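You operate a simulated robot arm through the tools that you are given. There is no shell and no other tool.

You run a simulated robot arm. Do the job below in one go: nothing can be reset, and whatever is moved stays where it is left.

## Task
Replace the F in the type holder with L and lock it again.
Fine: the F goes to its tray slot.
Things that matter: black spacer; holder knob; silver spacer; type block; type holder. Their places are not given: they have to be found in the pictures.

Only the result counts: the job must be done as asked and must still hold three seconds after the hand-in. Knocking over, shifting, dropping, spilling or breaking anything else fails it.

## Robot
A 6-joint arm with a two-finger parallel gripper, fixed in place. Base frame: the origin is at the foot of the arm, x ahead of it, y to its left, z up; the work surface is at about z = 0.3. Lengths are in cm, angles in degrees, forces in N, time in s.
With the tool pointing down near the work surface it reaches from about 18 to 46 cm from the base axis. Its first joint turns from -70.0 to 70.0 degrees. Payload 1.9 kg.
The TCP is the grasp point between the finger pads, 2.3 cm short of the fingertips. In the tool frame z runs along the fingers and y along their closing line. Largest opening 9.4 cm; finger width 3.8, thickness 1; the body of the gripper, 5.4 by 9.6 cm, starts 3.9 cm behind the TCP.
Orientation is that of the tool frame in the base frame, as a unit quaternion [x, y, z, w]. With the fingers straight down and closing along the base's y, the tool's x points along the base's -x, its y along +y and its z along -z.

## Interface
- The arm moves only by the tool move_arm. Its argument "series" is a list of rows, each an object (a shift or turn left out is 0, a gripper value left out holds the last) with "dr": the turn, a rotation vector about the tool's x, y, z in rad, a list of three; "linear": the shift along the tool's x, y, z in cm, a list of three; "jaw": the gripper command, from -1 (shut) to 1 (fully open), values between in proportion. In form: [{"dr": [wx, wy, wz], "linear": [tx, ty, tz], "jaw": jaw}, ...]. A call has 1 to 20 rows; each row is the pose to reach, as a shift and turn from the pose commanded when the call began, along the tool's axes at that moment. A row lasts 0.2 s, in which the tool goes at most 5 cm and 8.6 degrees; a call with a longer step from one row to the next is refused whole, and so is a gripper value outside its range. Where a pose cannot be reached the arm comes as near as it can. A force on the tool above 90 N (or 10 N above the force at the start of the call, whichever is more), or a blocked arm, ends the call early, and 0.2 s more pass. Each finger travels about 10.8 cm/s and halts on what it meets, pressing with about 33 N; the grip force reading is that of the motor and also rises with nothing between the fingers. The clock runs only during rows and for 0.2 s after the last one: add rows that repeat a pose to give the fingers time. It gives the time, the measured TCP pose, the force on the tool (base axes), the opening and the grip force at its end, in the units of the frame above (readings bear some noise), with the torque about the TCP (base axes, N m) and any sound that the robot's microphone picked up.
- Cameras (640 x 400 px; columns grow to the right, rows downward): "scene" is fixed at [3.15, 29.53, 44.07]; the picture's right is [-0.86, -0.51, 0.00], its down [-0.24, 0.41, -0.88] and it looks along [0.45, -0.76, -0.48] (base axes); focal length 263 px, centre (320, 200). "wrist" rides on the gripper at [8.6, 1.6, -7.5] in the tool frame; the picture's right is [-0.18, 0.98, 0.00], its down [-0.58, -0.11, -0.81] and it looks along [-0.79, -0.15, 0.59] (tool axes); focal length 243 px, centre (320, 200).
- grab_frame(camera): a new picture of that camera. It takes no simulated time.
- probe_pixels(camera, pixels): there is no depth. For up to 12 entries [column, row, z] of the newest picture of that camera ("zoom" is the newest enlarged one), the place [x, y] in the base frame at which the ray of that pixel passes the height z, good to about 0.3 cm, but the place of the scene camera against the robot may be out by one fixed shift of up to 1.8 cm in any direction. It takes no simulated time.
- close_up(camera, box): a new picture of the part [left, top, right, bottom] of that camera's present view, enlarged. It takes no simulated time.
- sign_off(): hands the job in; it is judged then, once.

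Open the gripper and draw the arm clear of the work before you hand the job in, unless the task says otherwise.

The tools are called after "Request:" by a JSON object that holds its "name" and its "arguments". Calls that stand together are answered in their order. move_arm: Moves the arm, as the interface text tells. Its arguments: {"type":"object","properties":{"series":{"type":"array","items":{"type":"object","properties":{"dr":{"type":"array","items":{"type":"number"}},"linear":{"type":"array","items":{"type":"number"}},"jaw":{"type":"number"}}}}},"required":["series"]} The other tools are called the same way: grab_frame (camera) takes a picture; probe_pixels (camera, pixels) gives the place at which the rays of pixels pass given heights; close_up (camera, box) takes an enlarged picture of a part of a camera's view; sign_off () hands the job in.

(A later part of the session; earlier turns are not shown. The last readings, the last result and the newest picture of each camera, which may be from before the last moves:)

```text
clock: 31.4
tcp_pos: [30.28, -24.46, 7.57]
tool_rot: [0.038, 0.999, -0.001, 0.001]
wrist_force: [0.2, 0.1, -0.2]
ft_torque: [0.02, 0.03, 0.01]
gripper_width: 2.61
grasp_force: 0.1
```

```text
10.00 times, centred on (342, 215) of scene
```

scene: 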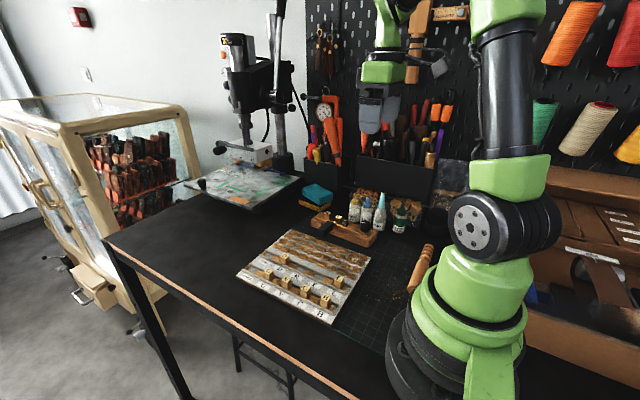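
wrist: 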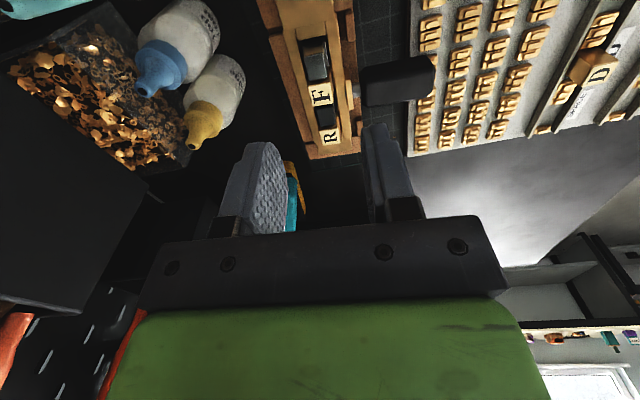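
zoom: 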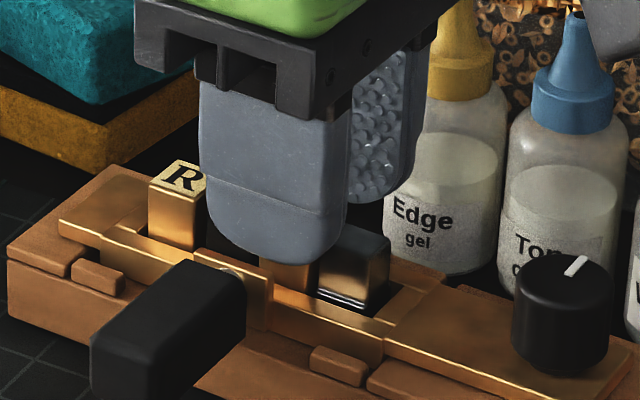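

F's centre is at px (323.4,154), so it's about 0.17 cm toward tool +y. I correct for that, go 0.3 cm lower and close.

Request:
{"name": "move_arm", "arguments": {"series": [{"linear": [-0.08, 0.17, 0.3]}, {"linear": [-0.08, 0.17, 0.3]}, {"linear": [-0.08, 0.17, 0.3], "jaw": -1}, {"linear": [-0.08, 0.17, 0.3], "jaw": -1}, {"linear": [-0.08, 0.17, 0.3], "jaw": -1}]}}

Request:
{"name": "close_up", "arguments": {"camera": "wrist", "box": [260, 100, 388, 180]}}

Request:
{"name": "close_up", "arguments": {"camera": "scene", "box": [310, 195, 374, 235]}}

```text
clock: 32.6
tcp_pos: [30.4, -24.34, 7.18]
tool_rot: [0.038, 0.999, -0.001, 0.0]
wrist_force: [0.5, 0.4, 0.4]
ft_torque: [0.06, -0.02, -0.01]
gripper_width: 1.48
grasp_force: 33.1
```

```text
5.00 times, centred on (324, 140) of wrist
```

zoom: 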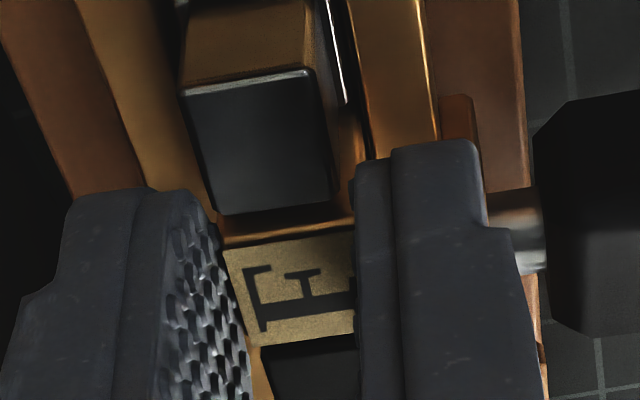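

```text
10.00 times, centred on (342, 215) of scene
```

zoom: 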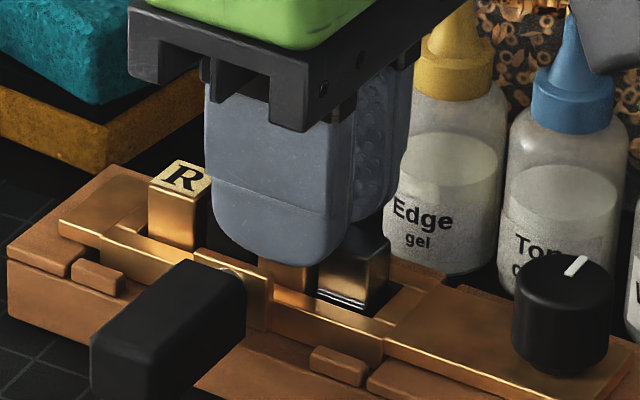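

I have F at 1.48 cm width. I lift it slowly straight up.

Request:
{"name": "move_arm", "arguments": {"series": [{"linear": [0, 0, -0.3]}, {"linear": [0, 0, -0.6]}, {"linear": [0, 0, -1]}, {"linear": [0, 0, -1]}]}}

Request:
{"name": "close_up", "arguments": {"camera": "scene", "box": [310, 195, 374, 235]}}

```text
clock: 33.6
tcp_pos: [30.42, -24.37, 8.16]
tool_rot: [0.038, 0.999, -0.002, 0.0]
wrist_force: [0.4, 0.8, -0.4]
ft_torque: [0.01, -0.01, 0.01]
gripper_width: 1.5
grasp_force: 32.8
```

```text
10.00 times, centred on (342, 215) of scene
```

zoom: 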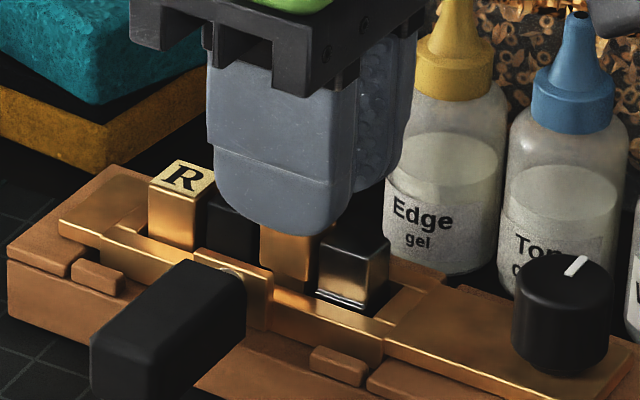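

F rises with no load on the tool and the neighbours stay in place. I lift it well clear.

Request:
{"name": "move_arm", "arguments": {"series": [{"linear": [0, 0, -1]}, {"linear": [0, 0, -2]}, {"linear": [0, 0, -4]}, {"linear": [0, 0, -7]}, {"linear": [0, 0, -10]}, {"linear": [0, 0, -10]}]}}

Request:
{"name": "grab_frame", "arguments": {"camera": "wrist"}}

Request:
{"name": "close_up", "arguments": {"camera": "scene", "box": [310, 170, 406, 230]}}

Request:
{"name": "close_up", "arguments": {"camera": "wrist", "box": [260, 60, 420, 220]}}

```text
clock: 35.0
tcp_pos: [30.48, -24.21, 18.4]
tool_rot: [0.038, 0.999, -0.001, 0.0]
wrist_force: [0.0, 0.0, -0.2]
ft_torque: [0.0, -0.03, 0.02]
gripper_width: 1.49
grasp_force: 33.4
```

```text
taken
```

wrist: 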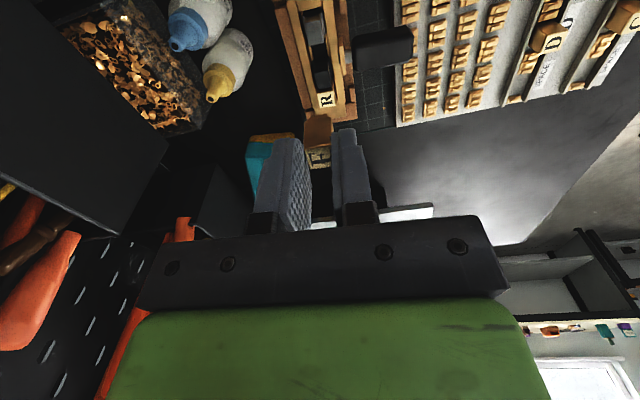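

```text
6.67 times, centred on (358, 200) of scene
```

zoom: 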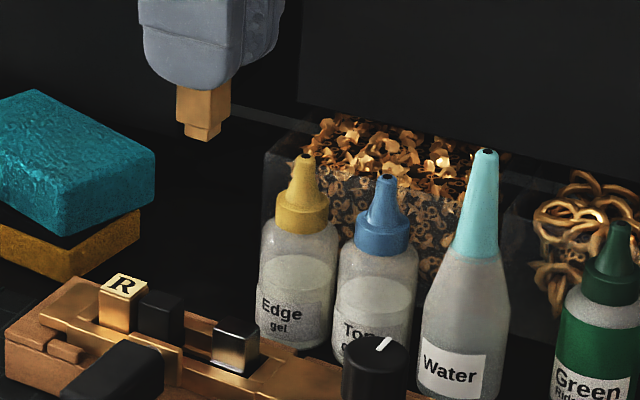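

```text
2.50 times, centred on (340, 140) of wrist
```

zoom: 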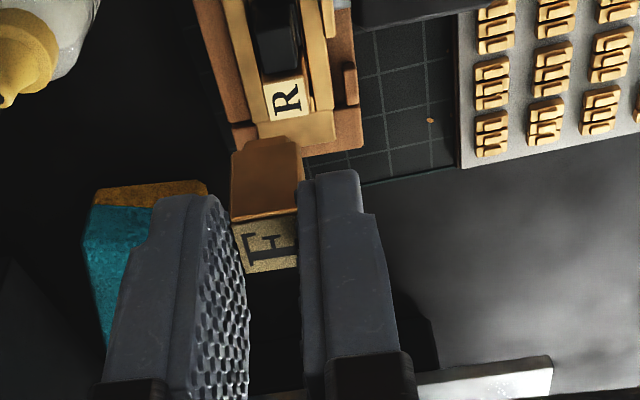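

F is held firmly, with its foot about 4.1 cm below the TCP. I carry it high across to the tray and hover near its slot.

Request:
{"name": "move_arm", "arguments": {"series": [{"linear": [1.4, 4.2, 0], "dr": [0, 0, -0.02]}, {"linear": [2.9, 8.7, 0], "dr": [0, 0, -0.04]}, {"linear": [4.4, 13.2, 0], "dr": [0, 0, -0.06]}, {"linear": [5.87, 17.8, 0], "dr": [0, 0, -0.07]}, {"linear": [5.87, 17.8, 0], "dr": [0, 0, -0.07]}, {"linear": [5.87, 17.8, 0], "dr": [0, 0, -0.07]}]}}

Request:
{"name": "grab_frame", "arguments": {"camera": "wrist"}}

Request:
{"name": "close_up", "arguments": {"camera": "wrist", "box": [240, 0, 400, 100]}}

```text
clock: 36.4
tcp_pos: [25.81, -6.14, 18.09]
tool_rot: [0.004, 1.0, -0.001, 0.0]
wrist_force: [0.4, 0.4, -1.1]
ft_torque: [-0.03, -0.01, 0.0]
gripper_width: 1.48
grasp_force: 33.0
```

```text
taken
```

wrist: 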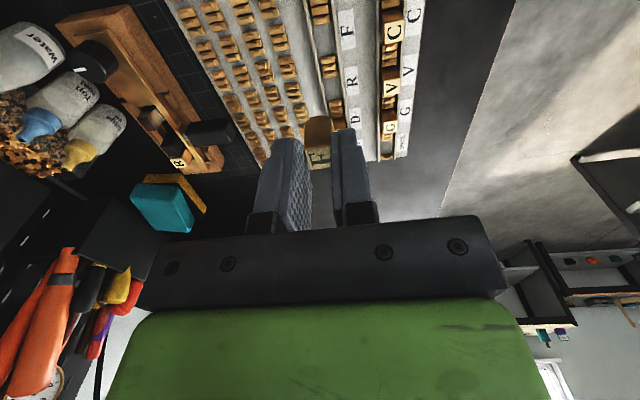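

```text
4.00 times, centred on (320, 50) of wrist
```

zoom: 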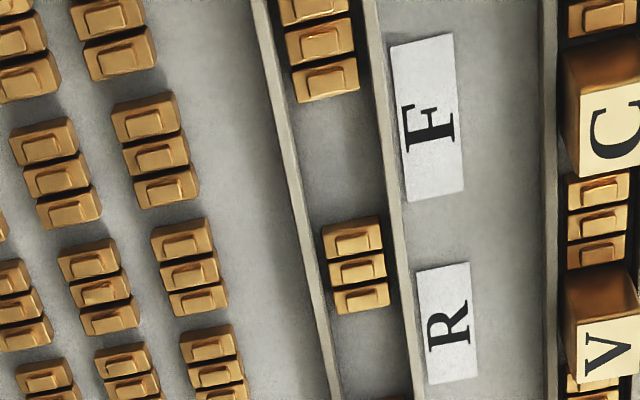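

The F slot is the gap between two triple stubs at zoom (338,160), beside the F label. I probe the slot, stub ends and channel walls.

Request:
{"name": "probe_pixels", "arguments": {"camera": "zoom", "pixels": [[338, 160, 0.9], [338, 160, 1.9], [330, 100, 0.9], [330, 100, 1.9], [352, 222, 0.9], [352, 222, 1.9], [297, 160, 1.5], [385, 160, 1.5], [262, 10, 1.5], [330, 390, 1.5], [362, 10, 1.5], [412, 390, 1.5]]}}

```text
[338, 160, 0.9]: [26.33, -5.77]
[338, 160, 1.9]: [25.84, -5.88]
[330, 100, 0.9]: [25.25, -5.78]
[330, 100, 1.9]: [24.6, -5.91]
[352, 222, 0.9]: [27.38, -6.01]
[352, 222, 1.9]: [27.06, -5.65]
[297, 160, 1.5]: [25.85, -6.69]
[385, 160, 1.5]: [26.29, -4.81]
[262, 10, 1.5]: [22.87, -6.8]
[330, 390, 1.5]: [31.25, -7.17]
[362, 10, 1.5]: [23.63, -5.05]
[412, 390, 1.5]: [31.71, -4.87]
```

The slot centre comes out at about (26.1,-5.85), with 2.5 cm between stubs and 1.9 cm between walls. I go down to z≈10 over it for a finer check.

Request:
{"name": "move_arm", "arguments": {"series": [{"linear": [-0.3, 0.28, 3]}, {"linear": [-0.3, 0.28, 6]}, {"linear": [-0.3, 0.28, 8]}, {"linear": [-0.3, 0.28, 8]}]}}

Request:
{"name": "close_up", "arguments": {"camera": "wrist", "box": [240, 40, 400, 140]}}

Request:
{"name": "close_up", "arguments": {"camera": "scene", "box": [270, 220, 398, 300]}}

```text
clock: 37.4
tcp_pos: [26.13, -6.07, 9.99]
tool_rot: [0.003, 1.0, -0.001, 0.0]
wrist_force: [-0.5, -0.2, 0.1]
ft_torque: [0.03, -0.01, -0.02]
gripper_width: 1.5
grasp_force: 32.8
```

```text
4.00 times, centred on (320, 90) of wrist
```

zoom: 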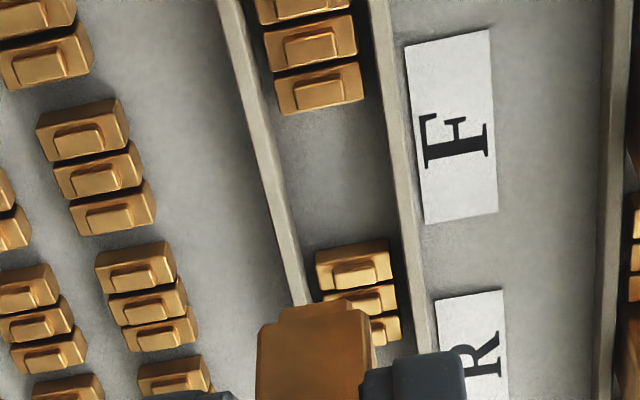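

```text
5.00 times, centred on (334, 260) of scene
```

zoom: 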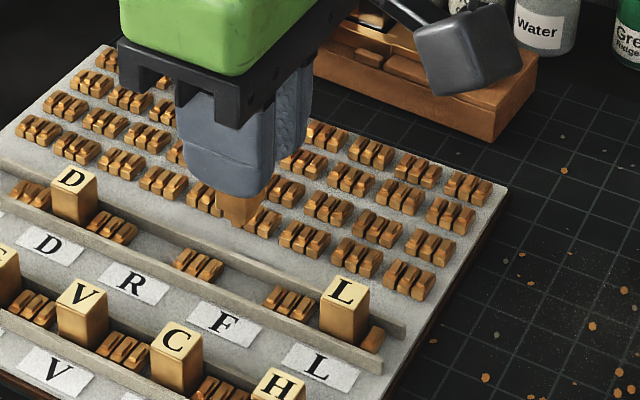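

In this view the slot centre comes out near (26.25,-5.93). I adjust by (+0.1,+0.14), lower until the foot is just above the walls, and check both cameras.

Request:
{"name": "move_arm", "arguments": {"series": [{"linear": [-0.1, 0.14, 1.5]}, {"linear": [-0.1, 0.14, 2.7]}, {"linear": [-0.1, 0.14, 3.2]}, {"linear": [-0.1, 0.14, 3.2]}]}}

Request:
{"name": "close_up", "arguments": {"camera": "wrist", "box": [240, 60, 400, 160]}}

Request:
{"name": "close_up", "arguments": {"camera": "scene", "box": [290, 240, 370, 290]}}

```text
clock: 38.4
tcp_pos: [26.42, -5.98, 6.81]
tool_rot: [0.003, 1.0, -0.001, -0.001]
wrist_force: [0.3, 0.1, -0.1]
ft_torque: [-0.01, -0.01, 0.0]
gripper_width: 1.47
grasp_force: 33.1
```

```text
4.00 times, centred on (320, 110) of wrist
```

zoom: 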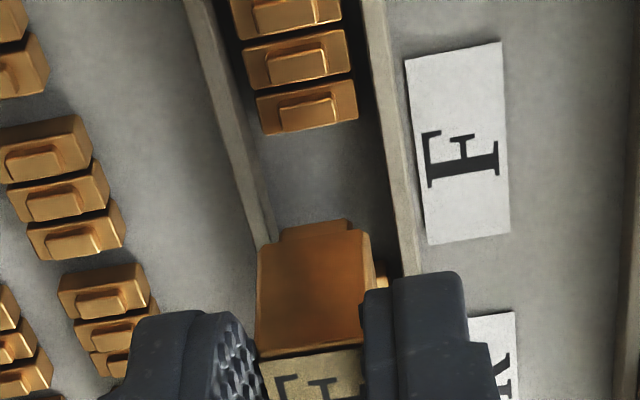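

```text
8.00 times, centred on (330, 265) of scene
```

zoom: 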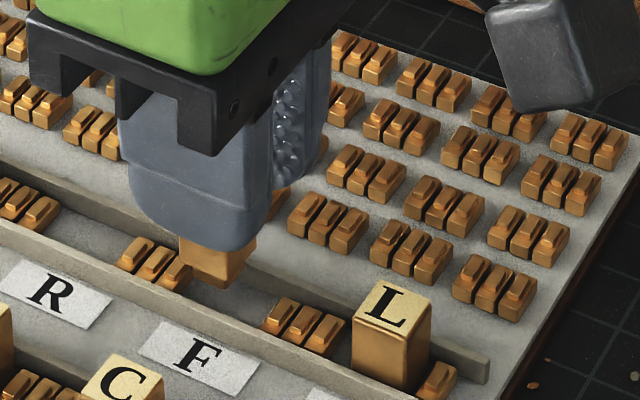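

F's foot is about 0.3 cm too far toward the R side of its gap and about 0.1 cm off in y. I shift by (-0.3,+0.09) and lower in small steps while watching the force.

Request:
{"name": "move_arm", "arguments": {"series": [{"linear": [0.3, 0.09, 0]}, {"linear": [0.3, 0.09, 0]}, {"linear": [0.3, 0.09, 0.5]}, {"linear": [0.3, 0.09, 1.0]}, {"linear": [0.3, 0.09, 1.3]}, {"linear": [0.3, 0.09, 1.3]}]}}

Request:
{"name": "close_up", "arguments": {"camera": "wrist", "box": [240, 60, 400, 160]}}

Request:
{"name": "close_up", "arguments": {"camera": "scene", "box": [290, 240, 370, 290]}}

```text
clock: 39.8
tcp_pos: [26.07, -5.7, 5.7]
tool_rot: [0.003, 1.0, -0.001, 0.001]
wrist_force: [1.1, -0.8, 23.9]
ft_torque: [0.0, -0.25, 0.0]
gripper_width: 1.49
grasp_force: 33.3
```

```text
4.00 times, centred on (320, 110) of wrist
```

zoom: 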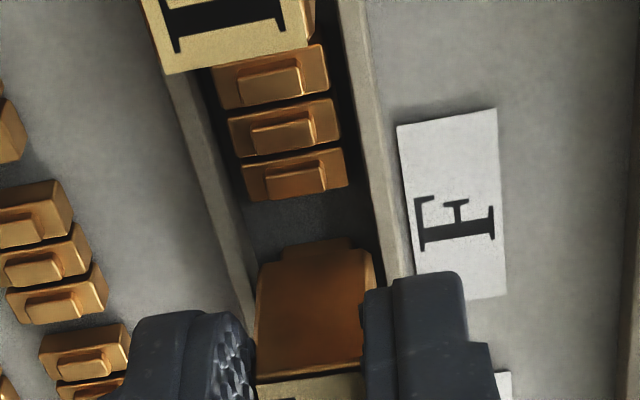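

```text
8.00 times, centred on (330, 265) of scene
```

zoom: 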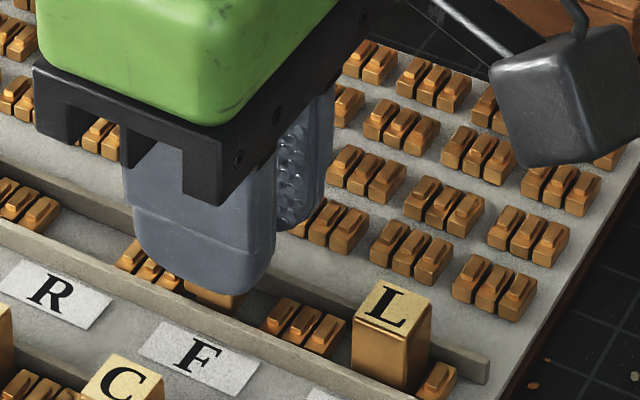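

There is about 24 N of contact force at TCP z 5.7. The foot projects between both walls (about 0.15 cm margin or more) and between the stubs, so it appears to rest on the channel floor. I ease up slightly and check the force before releasing.

Request:
{"name": "move_arm", "arguments": {"series": [{"linear": [0, -0.08, -0.15]}, {"linear": [0, -0.08, -0.2]}, {"linear": [0, -0.08, -0.2]}]}}

Request:
{"name": "close_up", "arguments": {"camera": "scene", "box": [298, 250, 362, 290]}}

```text
clock: 40.6
tcp_pos: [25.98, -5.71, 5.75]
tool_rot: [0.002, 1.0, -0.001, 0.0]
wrist_force: [0.4, 0.3, -0.2]
ft_torque: [-0.01, 0.0, -0.02]
gripper_width: 1.47
grasp_force: 33.2
```

```text
10.00 times, centred on (330, 270) of scene
```

zoom: 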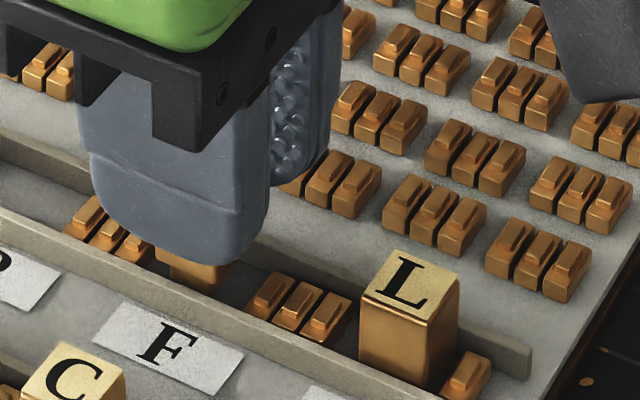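

The block now shows behind the front wall, between the two triples, with no load, so it's in the channel. I lower a touch and open the jaws gently.

Request:
{"name": "move_arm", "arguments": {"series": [{"linear": [0, 0, 0.12]}, {"linear": [0, 0, 0.12]}, {"linear": [0, 0, 0.12], "jaw": -0.6}, {"linear": [0, 0, 0.12], "jaw": -0.45}, {"linear": [0, 0, 0.12], "jaw": -0.4}]}}

Request:
{"name": "close_up", "arguments": {"camera": "wrist", "box": [240, 80, 400, 180]}}

Request:
{"name": "close_up", "arguments": {"camera": "scene", "box": [298, 250, 362, 290]}}

```text
clock: 41.8
tcp_pos: [25.94, -5.75, 5.71]
tool_rot: [0.002, 1.0, -0.002, 0.0]
wrist_force: [-0.8, 0.1, -0.3]
ft_torque: [-0.02, 0.0, 0.02]
gripper_width: 2.8
grasp_force: 0.0
```

```text
4.00 times, centred on (320, 130) of wrist
```

zoom: 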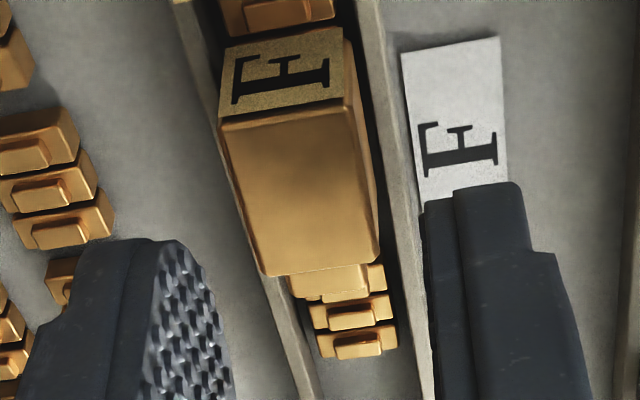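

```text
10.00 times, centred on (330, 270) of scene
```

zoom: 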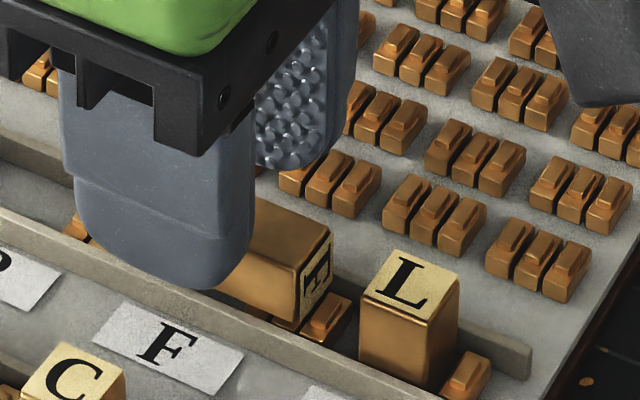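

F tipped toward the robot when released, so its foot must have been caught on the far stub. I rise clear and look closely before recovering it.

Request:
{"name": "move_arm", "arguments": {"series": [{"linear": [0, 0, -1]}, {"linear": [0, 0, -3]}, {"linear": [0, 0, -6]}, {"linear": [0, 0, -9]}, {"linear": [0, 0, -12]}, {"linear": [0, 0, -12]}]}}

Request:
{"name": "close_up", "arguments": {"camera": "wrist", "box": [240, 0, 400, 100]}}

Request:
{"name": "close_up", "arguments": {"camera": "scene", "box": [298, 250, 362, 290]}}

Request:
{"name": "grab_frame", "arguments": {"camera": "scene"}}

```text
clock: 43.2
tcp_pos: [26.0, -5.88, 17.83]
tool_rot: [0.002, 1.0, 0.0, 0.0]
wrist_force: [-0.6, -0.6, -0.5]
ft_torque: [-0.01, 0.01, -0.05]
gripper_width: 2.81
grasp_force: 0.1
```

```text
4.00 times, centred on (320, 50) of wrist
```

zoom: 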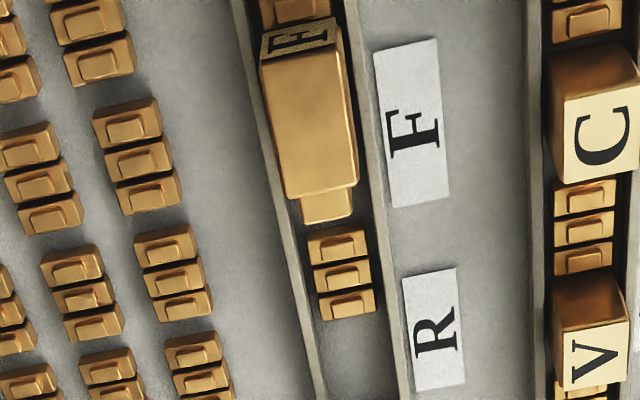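

```text
10.00 times, centred on (330, 270) of scene
```

zoom: 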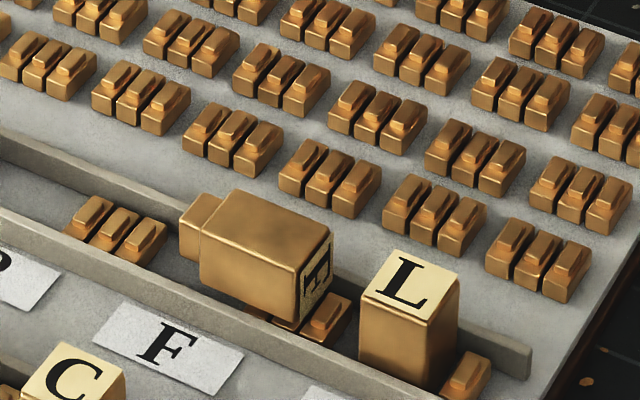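

```text
taken
```

scene: 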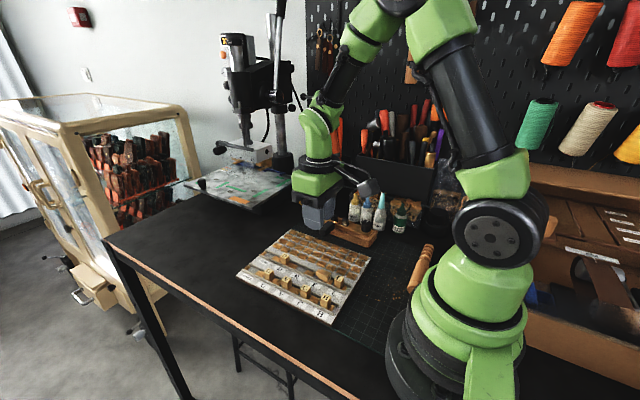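

F is lying along the channel with the letter end toward the robot and the foot toward R. I zoom further to get its tilt.

Request:
{"name": "close_up", "arguments": {"camera": "scene", "box": [312, 258, 344, 278]}}

Request:
{"name": "close_up", "arguments": {"camera": "wrist", "box": [284, 0, 364, 50]}}

```text
16.00 times, centred on (328, 268) of scene
```

zoom: 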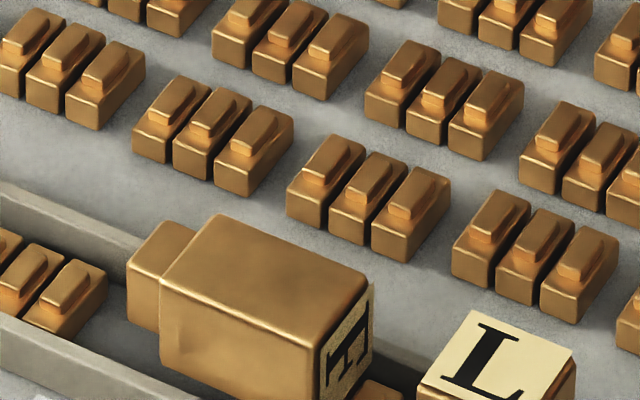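

```text
8.00 times, centred on (324, 25) of wrist
```

zoom: 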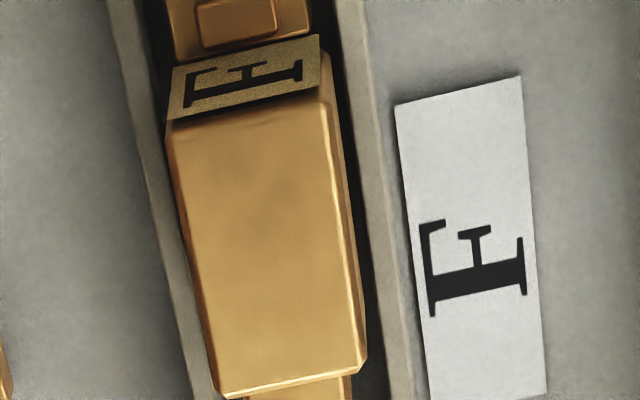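

F lies roughly level, its body spanning x≈23.6–26.1 and its foot toward +x. To stand it up I must rotate it +90° about y, so I test how far the hand can tilt back toward the robot in free air.

Request:
{"name": "move_arm", "arguments": {"series": [{"dr": [0, 0.14, 0]}, {"dr": [0, 0.28, 0]}, {"dr": [0, 0.42, 0]}, {"dr": [0, 0.56, 0]}, {"dr": [0, 0.7, 0]}, {"dr": [0, 0.84, 0]}, {"dr": [0, 0.98, 0]}, {"dr": [0, 1.1, 0]}, {"dr": [0, 1.1, 0]}]}}

Request:
{"name": "grab_frame", "arguments": {"camera": "scene"}}

```text
clock: 45.2
tcp_pos: [26.11, -5.76, 17.69]
tool_rot: [0.004, 0.852, 0.001, -0.523]
wrist_force: [-0.6, -0.4, 0.0]
ft_torque: [0.01, -0.01, 0.01]
gripper_width: 2.83
grasp_force: 0.1
```

```text
taken
```

scene: 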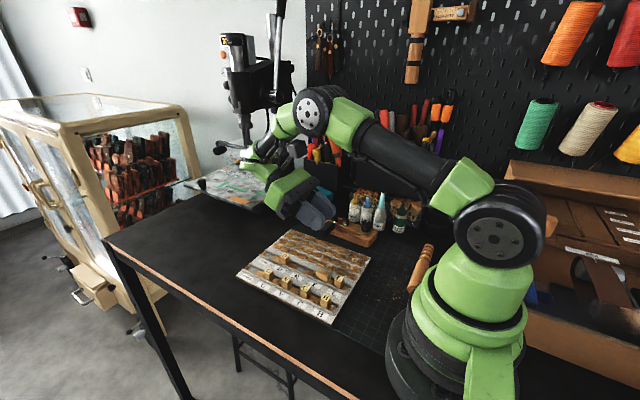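

The 63° tilt is reachable. That lets me set F on open mat, stand it up with a tilted grasp and regrip it from above. I look at the mat area near the robot with the hand tilted.

Request:
{"name": "grab_frame", "arguments": {"camera": "wrist"}}

Request:
{"name": "close_up", "arguments": {"camera": "scene", "box": [280, 200, 440, 340]}}

```text
taken
```

wrist: 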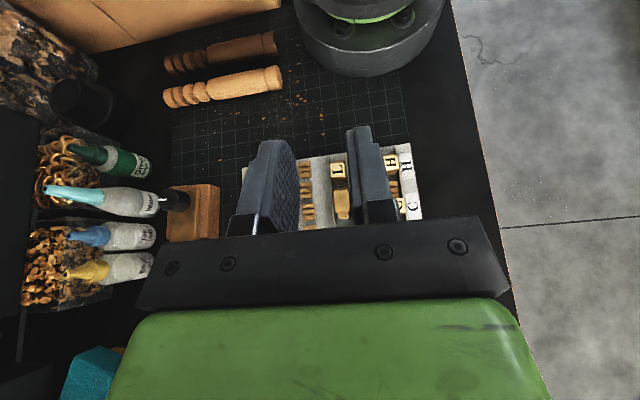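

```text
2.86 times, centred on (360, 270) of scene
```

zoom: 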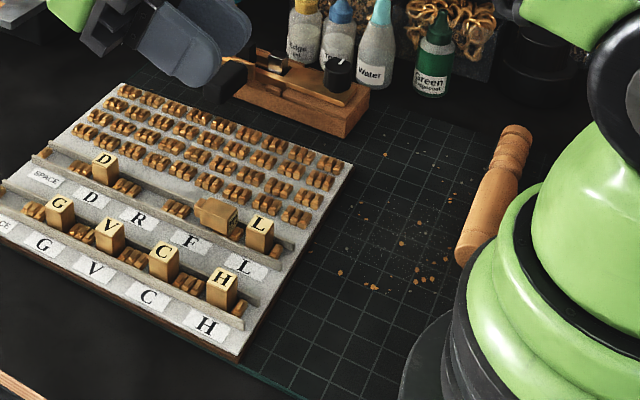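

The open mat lies between the tray's near edge (row ~155) and the base disc and handles (row ~80–90). I probe the boundaries.

Request:
{"name": "probe_pixels", "arguments": {"camera": "wrist", "pixels": [[375, 76, 0.3], [330, 50, 0.3], [245, 165, 0.8], [410, 145, 0.8], [285, 88, 1], [165, 105, 1], [330, 120, 0.3], [240, 130, 0.3], [195, 185, 3], [217, 237, 0.3], [482, 130, 0.3], [175, 125, 0.3]]}}

```text
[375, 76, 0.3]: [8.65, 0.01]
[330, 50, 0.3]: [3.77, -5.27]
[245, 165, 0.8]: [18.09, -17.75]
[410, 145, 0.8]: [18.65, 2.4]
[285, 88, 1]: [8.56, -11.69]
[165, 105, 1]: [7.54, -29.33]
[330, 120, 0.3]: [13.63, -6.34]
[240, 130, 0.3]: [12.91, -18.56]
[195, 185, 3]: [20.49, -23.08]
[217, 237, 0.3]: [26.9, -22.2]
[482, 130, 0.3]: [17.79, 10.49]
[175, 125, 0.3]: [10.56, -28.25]
```

The mat is free for x≈10–18, y≈-22–0. I now test the opposite tilt (-27°) above the tray. If it is reachable I can pick F up near its letter end and stand it upright on the mat in one turn.

Request:
{"name": "move_arm", "arguments": {"series": [{"dr": [0, -0.14, 0]}, {"dr": [0, -0.28, 0]}, {"dr": [0, -0.42, 0]}, {"dr": [0, -0.56, 0]}, {"dr": [0, -0.7, 0]}, {"dr": [0, -0.84, 0]}, {"dr": [0, -0.98, 0]}, {"dr": [0, -1.1, 0]}, {"dr": [0, -1.24, 0]}, {"dr": [0, -1.38, 0]}, {"dr": [0, -1.52, 0]}, {"dr": [0, -1.57, 0]}, {"dr": [0, -1.57, 0]}]}}

Request:
{"name": "grab_frame", "arguments": {"camera": "wrist"}}

```text
clock: 48.0
tcp_pos: [26.05, -5.12, 17.65]
tool_rot: [-0.001, 0.976, 0.014, 0.217]
wrist_force: [-0.7, 0.0, 0.7]
ft_torque: [-0.02, 0.0, 0.03]
gripper_width: 2.83
grasp_force: 0.1
out of reach, approached as far as the arm can: row 11, 12, 13
```

```text
taken
```

wrist: 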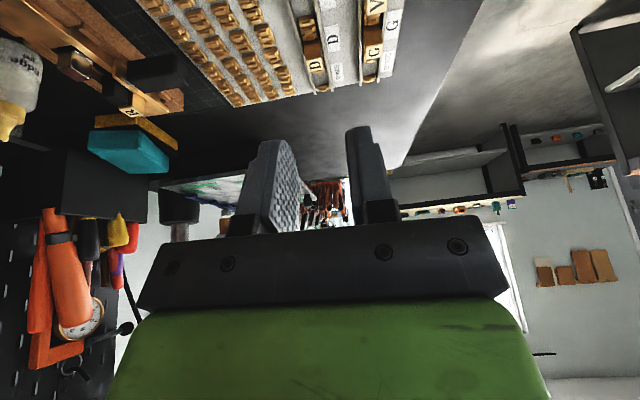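

About -25° is the limit here, so I'll use a put-down on the mat with sideways tilts. First I bring the hand back to vertical above F.

Request:
{"name": "move_arm", "arguments": {"series": [{"dr": [0, 0.14, 0]}, {"dr": [0, 0.28, 0]}, {"dr": [0, 0.42, 0]}, {"dr": [0, 0.47, 0]}, {"dr": [0, 0.47, 0]}]}}

Request:
{"name": "close_up", "arguments": {"camera": "wrist", "box": [260, 0, 388, 80]}}

```text
clock: 49.2
tcp_pos: [26.12, -5.28, 17.79]
tool_rot: [0.002, 1.0, -0.002, -0.001]
wrist_force: [-0.3, -0.4, -0.4]
ft_torque: [0.02, 0.02, -0.02]
gripper_width: 2.84
grasp_force: 0.1
out of reach, approached as far as the arm can: row 1, 2
```

```text
5.00 times, centred on (324, 40) of wrist
```

zoom: 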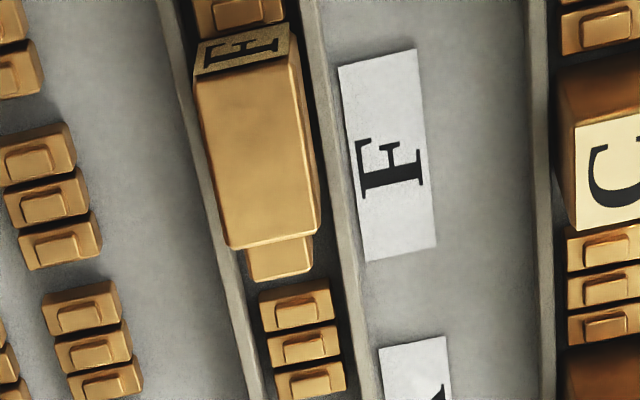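

F's body centre is near px (312,30), which is (-1.32, -0.42) cm from the hand axis in base x and y. I move above it and come down to z≈8 for a check.

Request:
{"name": "move_arm", "arguments": {"series": [{"linear": [1.32, -0.42, 3]}, {"linear": [1.32, -0.42, 7]}, {"linear": [1.32, -0.42, 9.8]}, {"linear": [1.32, -0.42, 9.8]}]}}

Request:
{"name": "close_up", "arguments": {"camera": "wrist", "box": [240, 50, 400, 150]}}

Request:
{"name": "close_up", "arguments": {"camera": "scene", "box": [298, 250, 362, 290]}}

```text
clock: 50.2
tcp_pos: [24.63, -5.6, 7.98]
tool_rot: [0.003, 1.0, 0.0, 0.0]
wrist_force: [0.4, -0.3, -1.1]
ft_torque: [0.02, -0.01, 0.02]
gripper_width: 2.8
grasp_force: 0.0
```

```text
4.00 times, centred on (320, 100) of wrist
```

zoom: 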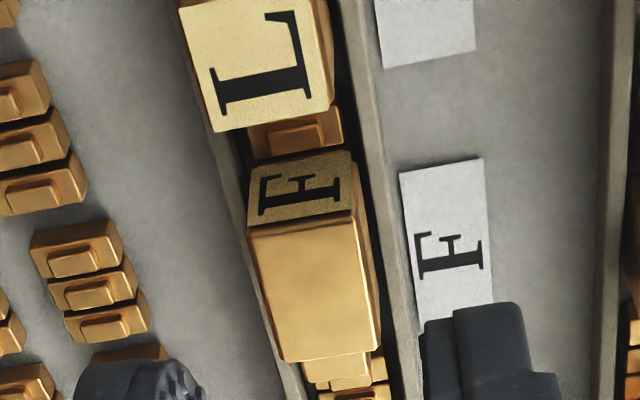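

```text
10.00 times, centred on (330, 270) of scene
```

zoom: 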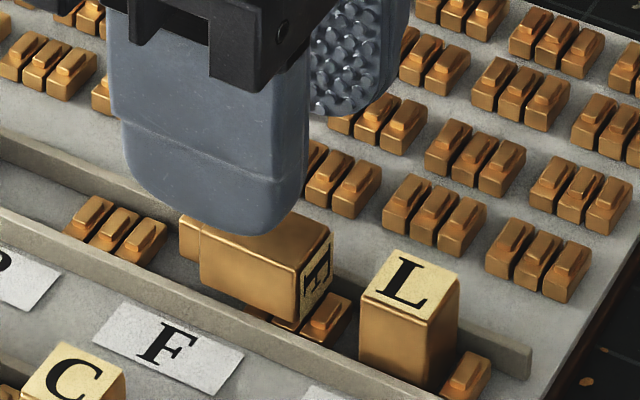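

Measured here, F's centre is at (24.9,-5.73) with its upper face at z≈3.1, and L's top is at z≈3.9 with its centre at (21.0,-5.67). I go down with the tips at about 2.3 and close on F.

Request:
{"name": "move_arm", "arguments": {"series": [{"linear": [-0.26, -0.13, 1.5]}, {"linear": [-0.26, -0.13, 2.7]}, {"linear": [-0.26, -0.13, 3.4]}, {"linear": [-0.26, -0.13, 3.4]}, {"linear": [-0.26, -0.13, 3.4], "jaw": -1}, {"linear": [-0.26, -0.13, 3.4], "jaw": -1}, {"linear": [-0.26, -0.13, 3.4], "jaw": -1}]}}

Request:
{"name": "close_up", "arguments": {"camera": "wrist", "box": [240, 80, 400, 180]}}

Request:
{"name": "close_up", "arguments": {"camera": "scene", "box": [298, 250, 362, 290]}}

```text
clock: 51.8
tcp_pos: [25.05, -5.73, 4.58]
tool_rot: [0.002, 1.0, -0.001, 0.001]
wrist_force: [0.4, -0.3, 0.2]
ft_torque: [0.03, 0.01, 0.0]
gripper_width: 1.52
grasp_force: 32.5
```

```text
4.00 times, centred on (320, 130) of wrist
```

zoom: 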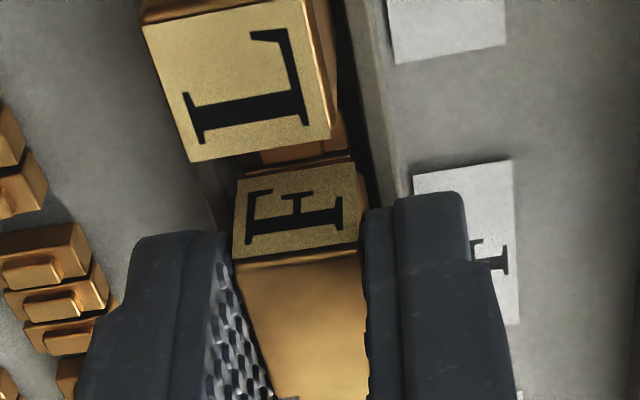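

```text
10.00 times, centred on (330, 270) of scene
```

zoom: 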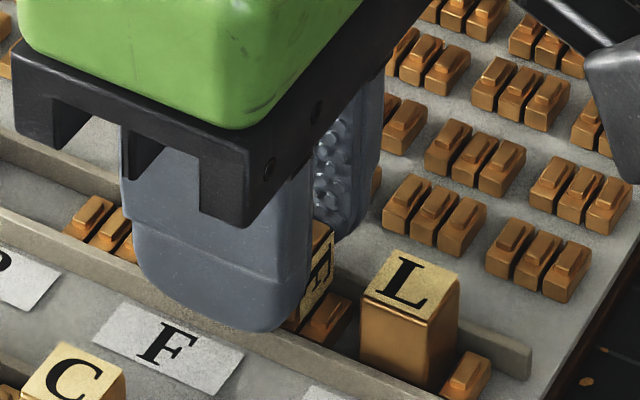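

I have F again at 1.5 cm. I lift it straight up and inspect it.

Request:
{"name": "move_arm", "arguments": {"series": [{"linear": [0, 0, -0.7]}, {"linear": [0, 0, -2]}, {"linear": [0, 0, -5]}, {"linear": [0, 0, -9]}, {"linear": [0, 0, -12]}, {"linear": [0, 0, -12]}]}}

Request:
{"name": "close_up", "arguments": {"camera": "wrist", "box": [240, 20, 400, 180]}}

Request:
{"name": "close_up", "arguments": {"camera": "scene", "box": [290, 190, 390, 290]}}

```text
clock: 53.2
tcp_pos: [24.92, -5.72, 16.68]
tool_rot: [0.003, 1.0, -0.001, 0.0]
wrist_force: [0.2, 0.2, -0.5]
ft_torque: [0.0, 0.01, 0.0]
gripper_width: 1.53
grasp_force: 32.8
```

```text
2.50 times, centred on (320, 100) of wrist
```

zoom: 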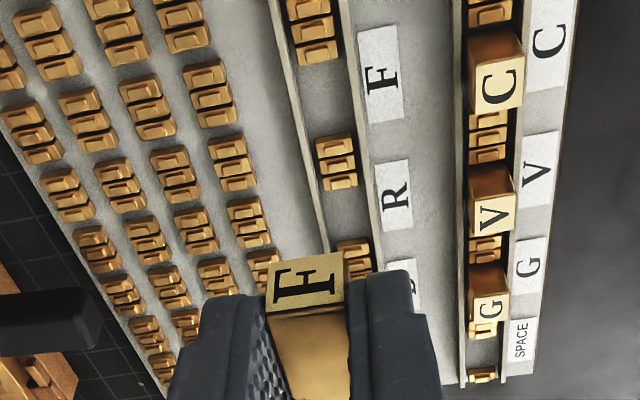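

```text
4.00 times, centred on (340, 240) of scene
```

zoom: 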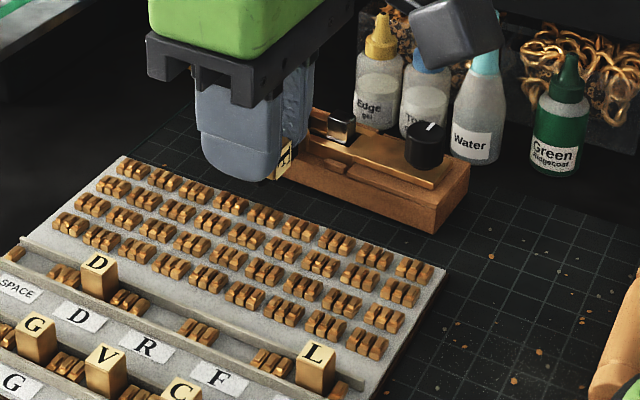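

F is held level and the tray is undisturbed. I carry it over to the open mat around (13.5,-17.5), turning the hand about 38° counter-clockwise so the later tilt is sideways.

Request:
{"name": "move_arm", "arguments": {"series": [{"linear": [1.9, -1.96, 0], "dr": [0, 0, -0.11]}, {"linear": [3.8, -3.92, 0], "dr": [0, 0, -0.22]}, {"linear": [5.7, -5.9, 0], "dr": [0, 0, -0.33]}, {"linear": [7.6, -7.85, 0], "dr": [0, 0, -0.44]}, {"linear": [9.5, -9.8, 0], "dr": [0, 0, -0.55]}, {"linear": [11.42, -11.78, 0], "dr": [0, 0, -0.66]}, {"linear": [11.42, -11.78, 0], "dr": [0, 0, -0.66]}]}}

Request:
{"name": "grab_frame", "arguments": {"camera": "wrist"}}

Request:
{"name": "grab_frame", "arguments": {"camera": "scene"}}

```text
clock: 54.8
tcp_pos: [13.43, -17.6, 16.4]
tool_rot: [-0.322, 0.947, -0.001, 0.0]
wrist_force: [-0.2, 0.2, -0.1]
ft_torque: [0.01, -0.01, -0.01]
gripper_width: 1.52
grasp_force: 33.4
```

```text
taken
```

wrist: 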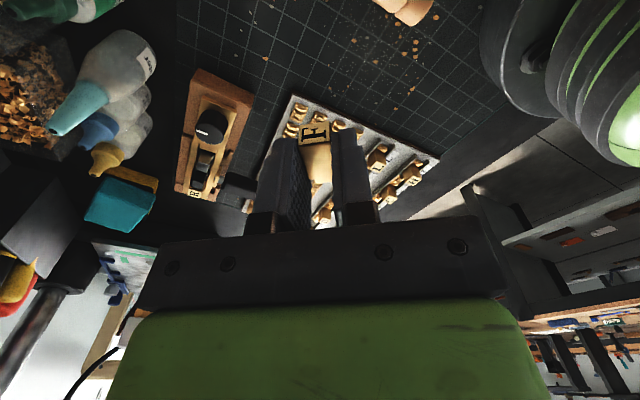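

```text
taken
```

scene: 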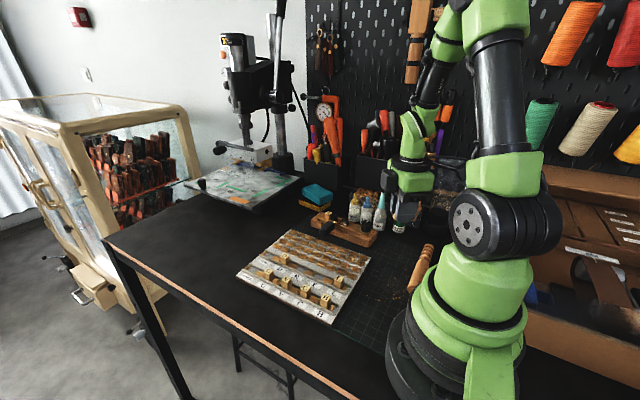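

The hand is over open mat. While holding F high, I test the sideways tilt range here, first backward.

Request:
{"name": "move_arm", "arguments": {"series": [{"dr": [0, -0.14, 0]}, {"dr": [0, -0.28, 0]}, {"dr": [0, -0.42, 0]}, {"dr": [0, -0.56, 0]}, {"dr": [0, -0.7, 0]}, {"dr": [0, -0.7, 0]}]}}

Request:
{"name": "grab_frame", "arguments": {"camera": "scene"}}

```text
clock: 56.2
tcp_pos: [17.6, -15.59, 16.4]
tool_rot: [-0.302, 0.89, 0.11, 0.324]
wrist_force: [-0.2, 0.0, 0.3]
ft_torque: [0.03, 0.0, 0.0]
gripper_width: 1.53
grasp_force: 33.2
out of reach, approached as far as the arm can: row 3, 4, 5, 6
```

```text
taken
```

scene: 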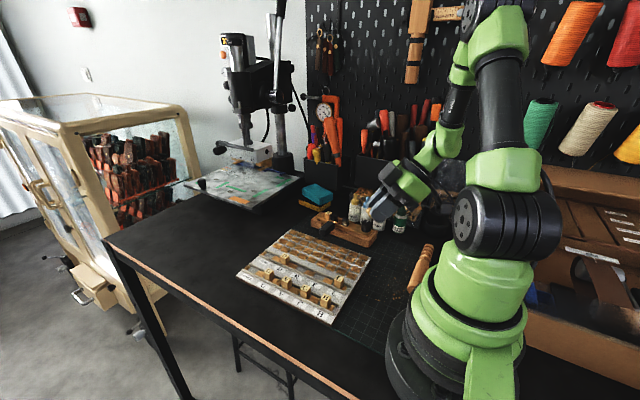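

Tilting that way runs into the base-joint limit, so I change plan. I'll put F flat on the mat at about (14.5,-20.5) with its axis radial, regrasp near the letter end at a small backward tilt, then stand it up with the forward tilt that I know is reachable. First I bring the hand vertical again.

Request:
{"name": "move_arm", "arguments": {"series": [{"dr": [0, 0.14, 0]}, {"dr": [0, 0.28, 0]}, {"dr": [0, 0.42, 0]}, {"dr": [0, 0.56, 0]}, {"dr": [0, 0.7, 0]}, {"dr": [0, 0.7, 0]}, {"dr": [0, 0.7, 0]}]}}

Request:
{"name": "close_up", "arguments": {"camera": "wrist", "box": [240, 60, 400, 180]}}

```text
clock: 57.8
tcp_pos: [17.61, -15.6, 16.4]
tool_rot: [-0.321, 0.947, 0.0, -0.001]
wrist_force: [0.5, -0.3, 0.2]
ft_torque: [0.0, -0.01, 0.06]
gripper_width: 1.52
grasp_force: 33.1
```

```text
3.33 times, centred on (320, 120) of wrist
```

zoom: 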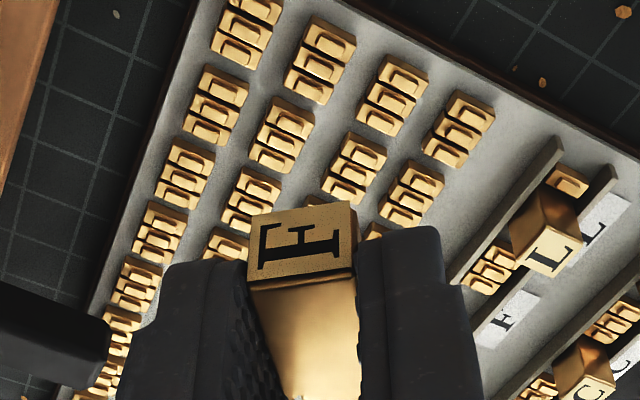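

I move to above (14.3,-20.7) and swing the hand so the block lies radially, letter toward the robot.

Request:
{"name": "move_arm", "arguments": {"series": [{"linear": [0.6, -0.2, 0], "dr": [0, 0, 0.14]}, {"linear": [1.2, -0.4, 0], "dr": [0, 0, 0.28]}, {"linear": [1.8, -0.6, 0], "dr": [0, 0, 0.42]}, {"linear": [2.4, -0.8, 0], "dr": [0, 0, 0.56]}, {"linear": [3.0, -1.0, 0], "dr": [0, 0, 0.7]}, {"linear": [3.6, -1.2, 0], "dr": [0, 0, 0.84]}, {"linear": [4.2, -1.4, 0], "dr": [0, 0, 0.98]}, {"linear": [4.8, -1.6, 0], "dr": [0, 0, 1.12]}, {"linear": [5.2, -1.8, 0], "dr": [0, 0, 1.26]}, {"linear": [5.5, -1.95, 0], "dr": [0, 0, 1.4]}, {"linear": [5.72, -2.04, 0], "dr": [0, 0, 1.54]}, {"linear": [5.72, -2.04, 0], "dr": [0, 0, 1.62]}, {"linear": [5.72, -2.04, 0], "dr": [0, 0, 1.62]}]}}

Request:
{"name": "grab_frame", "arguments": {"camera": "wrist"}}

Request:
{"name": "close_up", "arguments": {"camera": "scene", "box": [320, 170, 448, 300]}}

```text
clock: 60.6
tcp_pos: [14.48, -20.79, 16.42]
tool_rot: [0.465, 0.885, -0.001, 0.001]
wrist_force: [0.3, 0.2, 0.6]
ft_torque: [0.04, -0.01, -0.02]
gripper_width: 1.51
grasp_force: 32.5
```

```text
taken
```

wrist: 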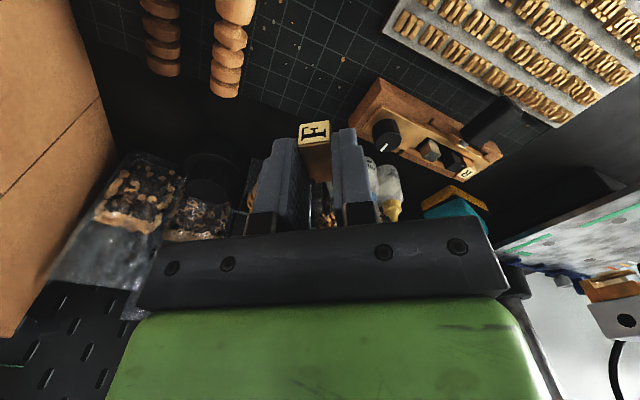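

```text
3.08 times, centred on (384, 235) of scene
```

zoom: 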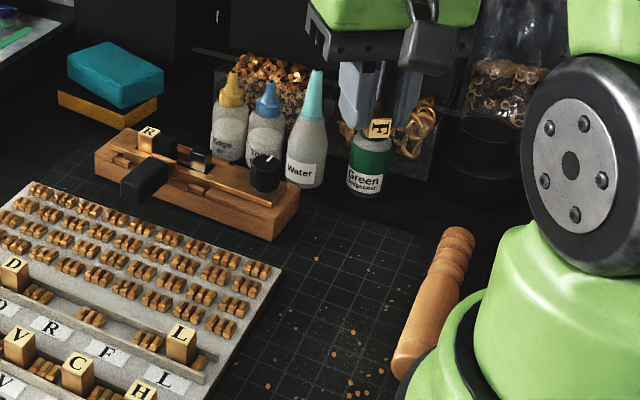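

Below the hand (px (320,38)) the mat is clear. I lower F flat until it nearly touches the mat.

Request:
{"name": "move_arm", "arguments": {"series": [{"linear": [0, 0, 4]}, {"linear": [0, 0, 8]}, {"linear": [0, 0, 11]}, {"linear": [0, 0, 12.5]}, {"linear": [0, 0, 12.8]}, {"linear": [0, 0, 12.8]}]}}

Request:
{"name": "close_up", "arguments": {"camera": "scene", "box": [350, 220, 414, 260]}}

Request:
{"name": "close_up", "arguments": {"camera": "wrist", "box": [240, 60, 400, 180]}}

```text
clock: 62.0
tcp_pos: [14.47, -20.83, 3.73]
tool_rot: [0.464, 0.886, 0.0, 0.001]
wrist_force: [0.5, 0.6, 0.0]
ft_torque: [0.04, -0.01, 0.02]
gripper_width: 1.54
grasp_force: 32.9
```

```text
10.00 times, centred on (382, 240) of scene
```

zoom: 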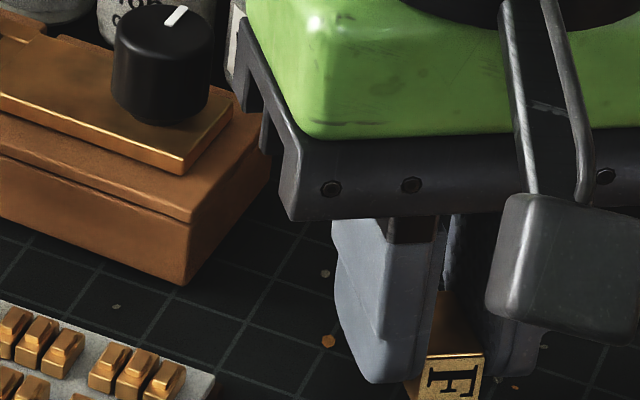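

```text
3.33 times, centred on (320, 120) of wrist
```

zoom: 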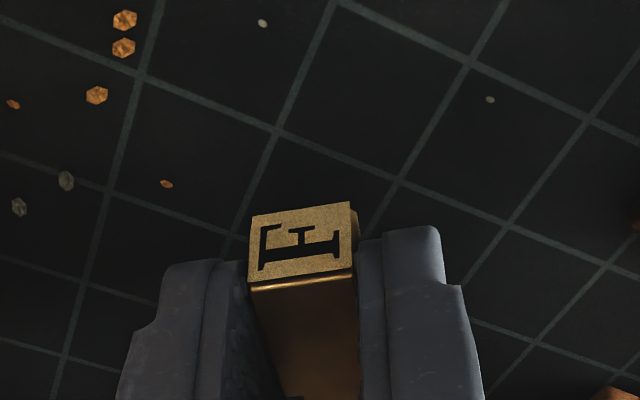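

No contact yet at z 3.73. I lower in small increments.

Request:
{"name": "move_arm", "arguments": {"series": [{"linear": [0, 0, 0.2]}, {"linear": [0, 0, 0.35]}, {"linear": [0, 0, 0.35]}]}}

```text
clock: 62.8
tcp_pos: [14.39, -20.8, 3.44]
tool_rot: [0.465, 0.885, -0.001, 0.0]
wrist_force: [-0.7, 0.5, 0.9]
ft_torque: [-0.02, 0.0, -0.02]
gripper_width: 1.53
grasp_force: 32.2
```

I keep lowering slowly until contact shows.

Request:
{"name": "move_arm", "arguments": {"series": [{"linear": [0, 0, 0.12]}, {"linear": [0, 0, 0.22]}, {"linear": [0, 0, 0.22]}]}}

```text
clock: 63.6
tcp_pos: [14.37, -20.91, 3.03]
tool_rot: [0.465, 0.885, -0.001, 0.0]
wrist_force: [0.1, -0.3, -0.5]
ft_torque: [0.02, -0.01, -0.01]
gripper_width: 1.51
grasp_force: 32.3
```

Still no contact. I take another small step down.

Request:
{"name": "move_arm", "arguments": {"series": [{"linear": [0, 0, 0.1]}, {"linear": [0, 0, 0.15]}, {"linear": [0, 0, 0.15]}]}}

Request:
{"name": "close_up", "arguments": {"camera": "scene", "box": [370, 250, 418, 280]}}

```text
clock: 64.4
tcp_pos: [14.45, -20.85, 2.95]
tool_rot: [0.464, 0.886, 0.0, 0.001]
wrist_force: [-0.5, 0.4, -1.3]
ft_torque: [0.03, -0.01, 0.02]
gripper_width: 1.52
grasp_force: 33.0
```

```text
13.33 times, centred on (394, 265) of scene
```

zoom: 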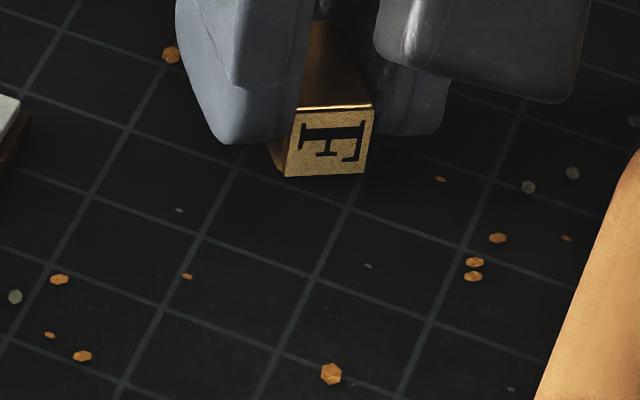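

The block looks only slightly above the mat. I take one more small step.

Request:
{"name": "move_arm", "arguments": {"series": [{"linear": [0, 0, 0.1]}, {"linear": [0, 0, 0.15]}, {"linear": [0, 0, 0.15]}]}}

```text
clock: 65.2
tcp_pos: [14.54, -20.96, 2.82]
tool_rot: [0.464, 0.886, 0.0, 0.0]
wrist_force: [-1.7, 2.6, 23.6]
ft_torque: [0.01, 0.03, 0.02]
gripper_width: 1.53
grasp_force: 33.3
```

Contact at z≈2.82 with almost no torque, so F lies flat on the mat. I ease off and open.

Request:
{"name": "move_arm", "arguments": {"series": [{"linear": [0, 0, -0.08]}, {"linear": [0, 0, -0.08], "jaw": -0.6}, {"linear": [0, 0, -0.08], "jaw": -0.4}, {"linear": [0, 0, -0.08], "jaw": -0.4}]}}

Request:
{"name": "move_arm", "arguments": {"series": [{"linear": [0, 0, -1]}, {"linear": [0, 0, -3]}, {"linear": [0, 0, -5]}, {"linear": [0, 0, -5]}]}}

Request:
{"name": "close_up", "arguments": {"camera": "wrist", "box": [240, 40, 400, 140]}}

Request:
{"name": "close_up", "arguments": {"camera": "scene", "box": [350, 230, 430, 280]}}

```text
clock: 66.2
tcp_pos: [14.51, -20.81, 2.87]
tool_rot: [0.464, 0.886, -0.001, 0.001]
wrist_force: [0.4, -0.3, 0.5]
ft_torque: [0.0, -0.03, -0.03]
gripper_width: 2.82
grasp_force: 0.1
```

```text
clock: 67.2
tcp_pos: [14.47, -20.78, 7.86]
tool_rot: [0.464, 0.886, -0.001, -0.001]
wrist_force: [0.5, 0.3, 0.7]
ft_torque: [0.0, 0.01, 0.0]
gripper_width: 2.84
grasp_force: 0.0
```

```text
4.00 times, centred on (320, 90) of wrist
```

zoom: 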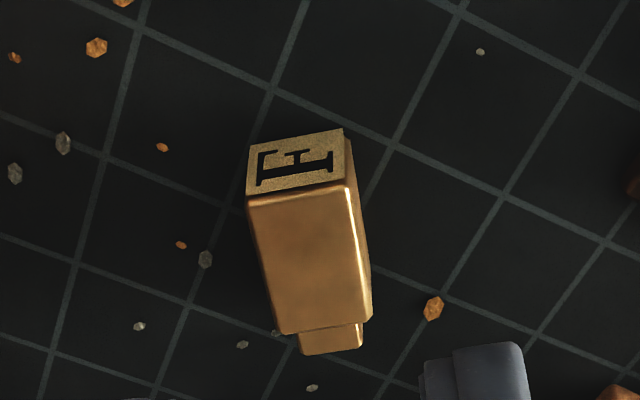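

```text
8.00 times, centred on (390, 255) of scene
```

zoom: 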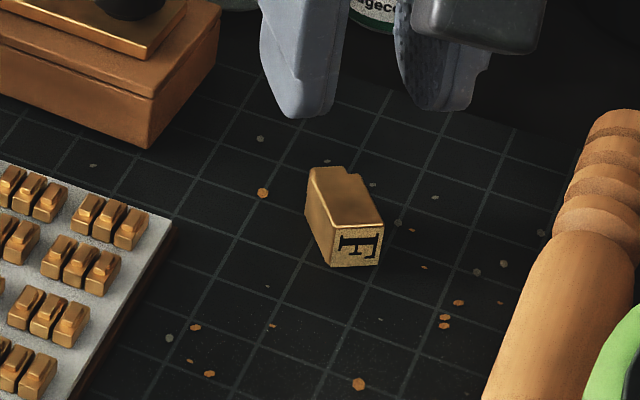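

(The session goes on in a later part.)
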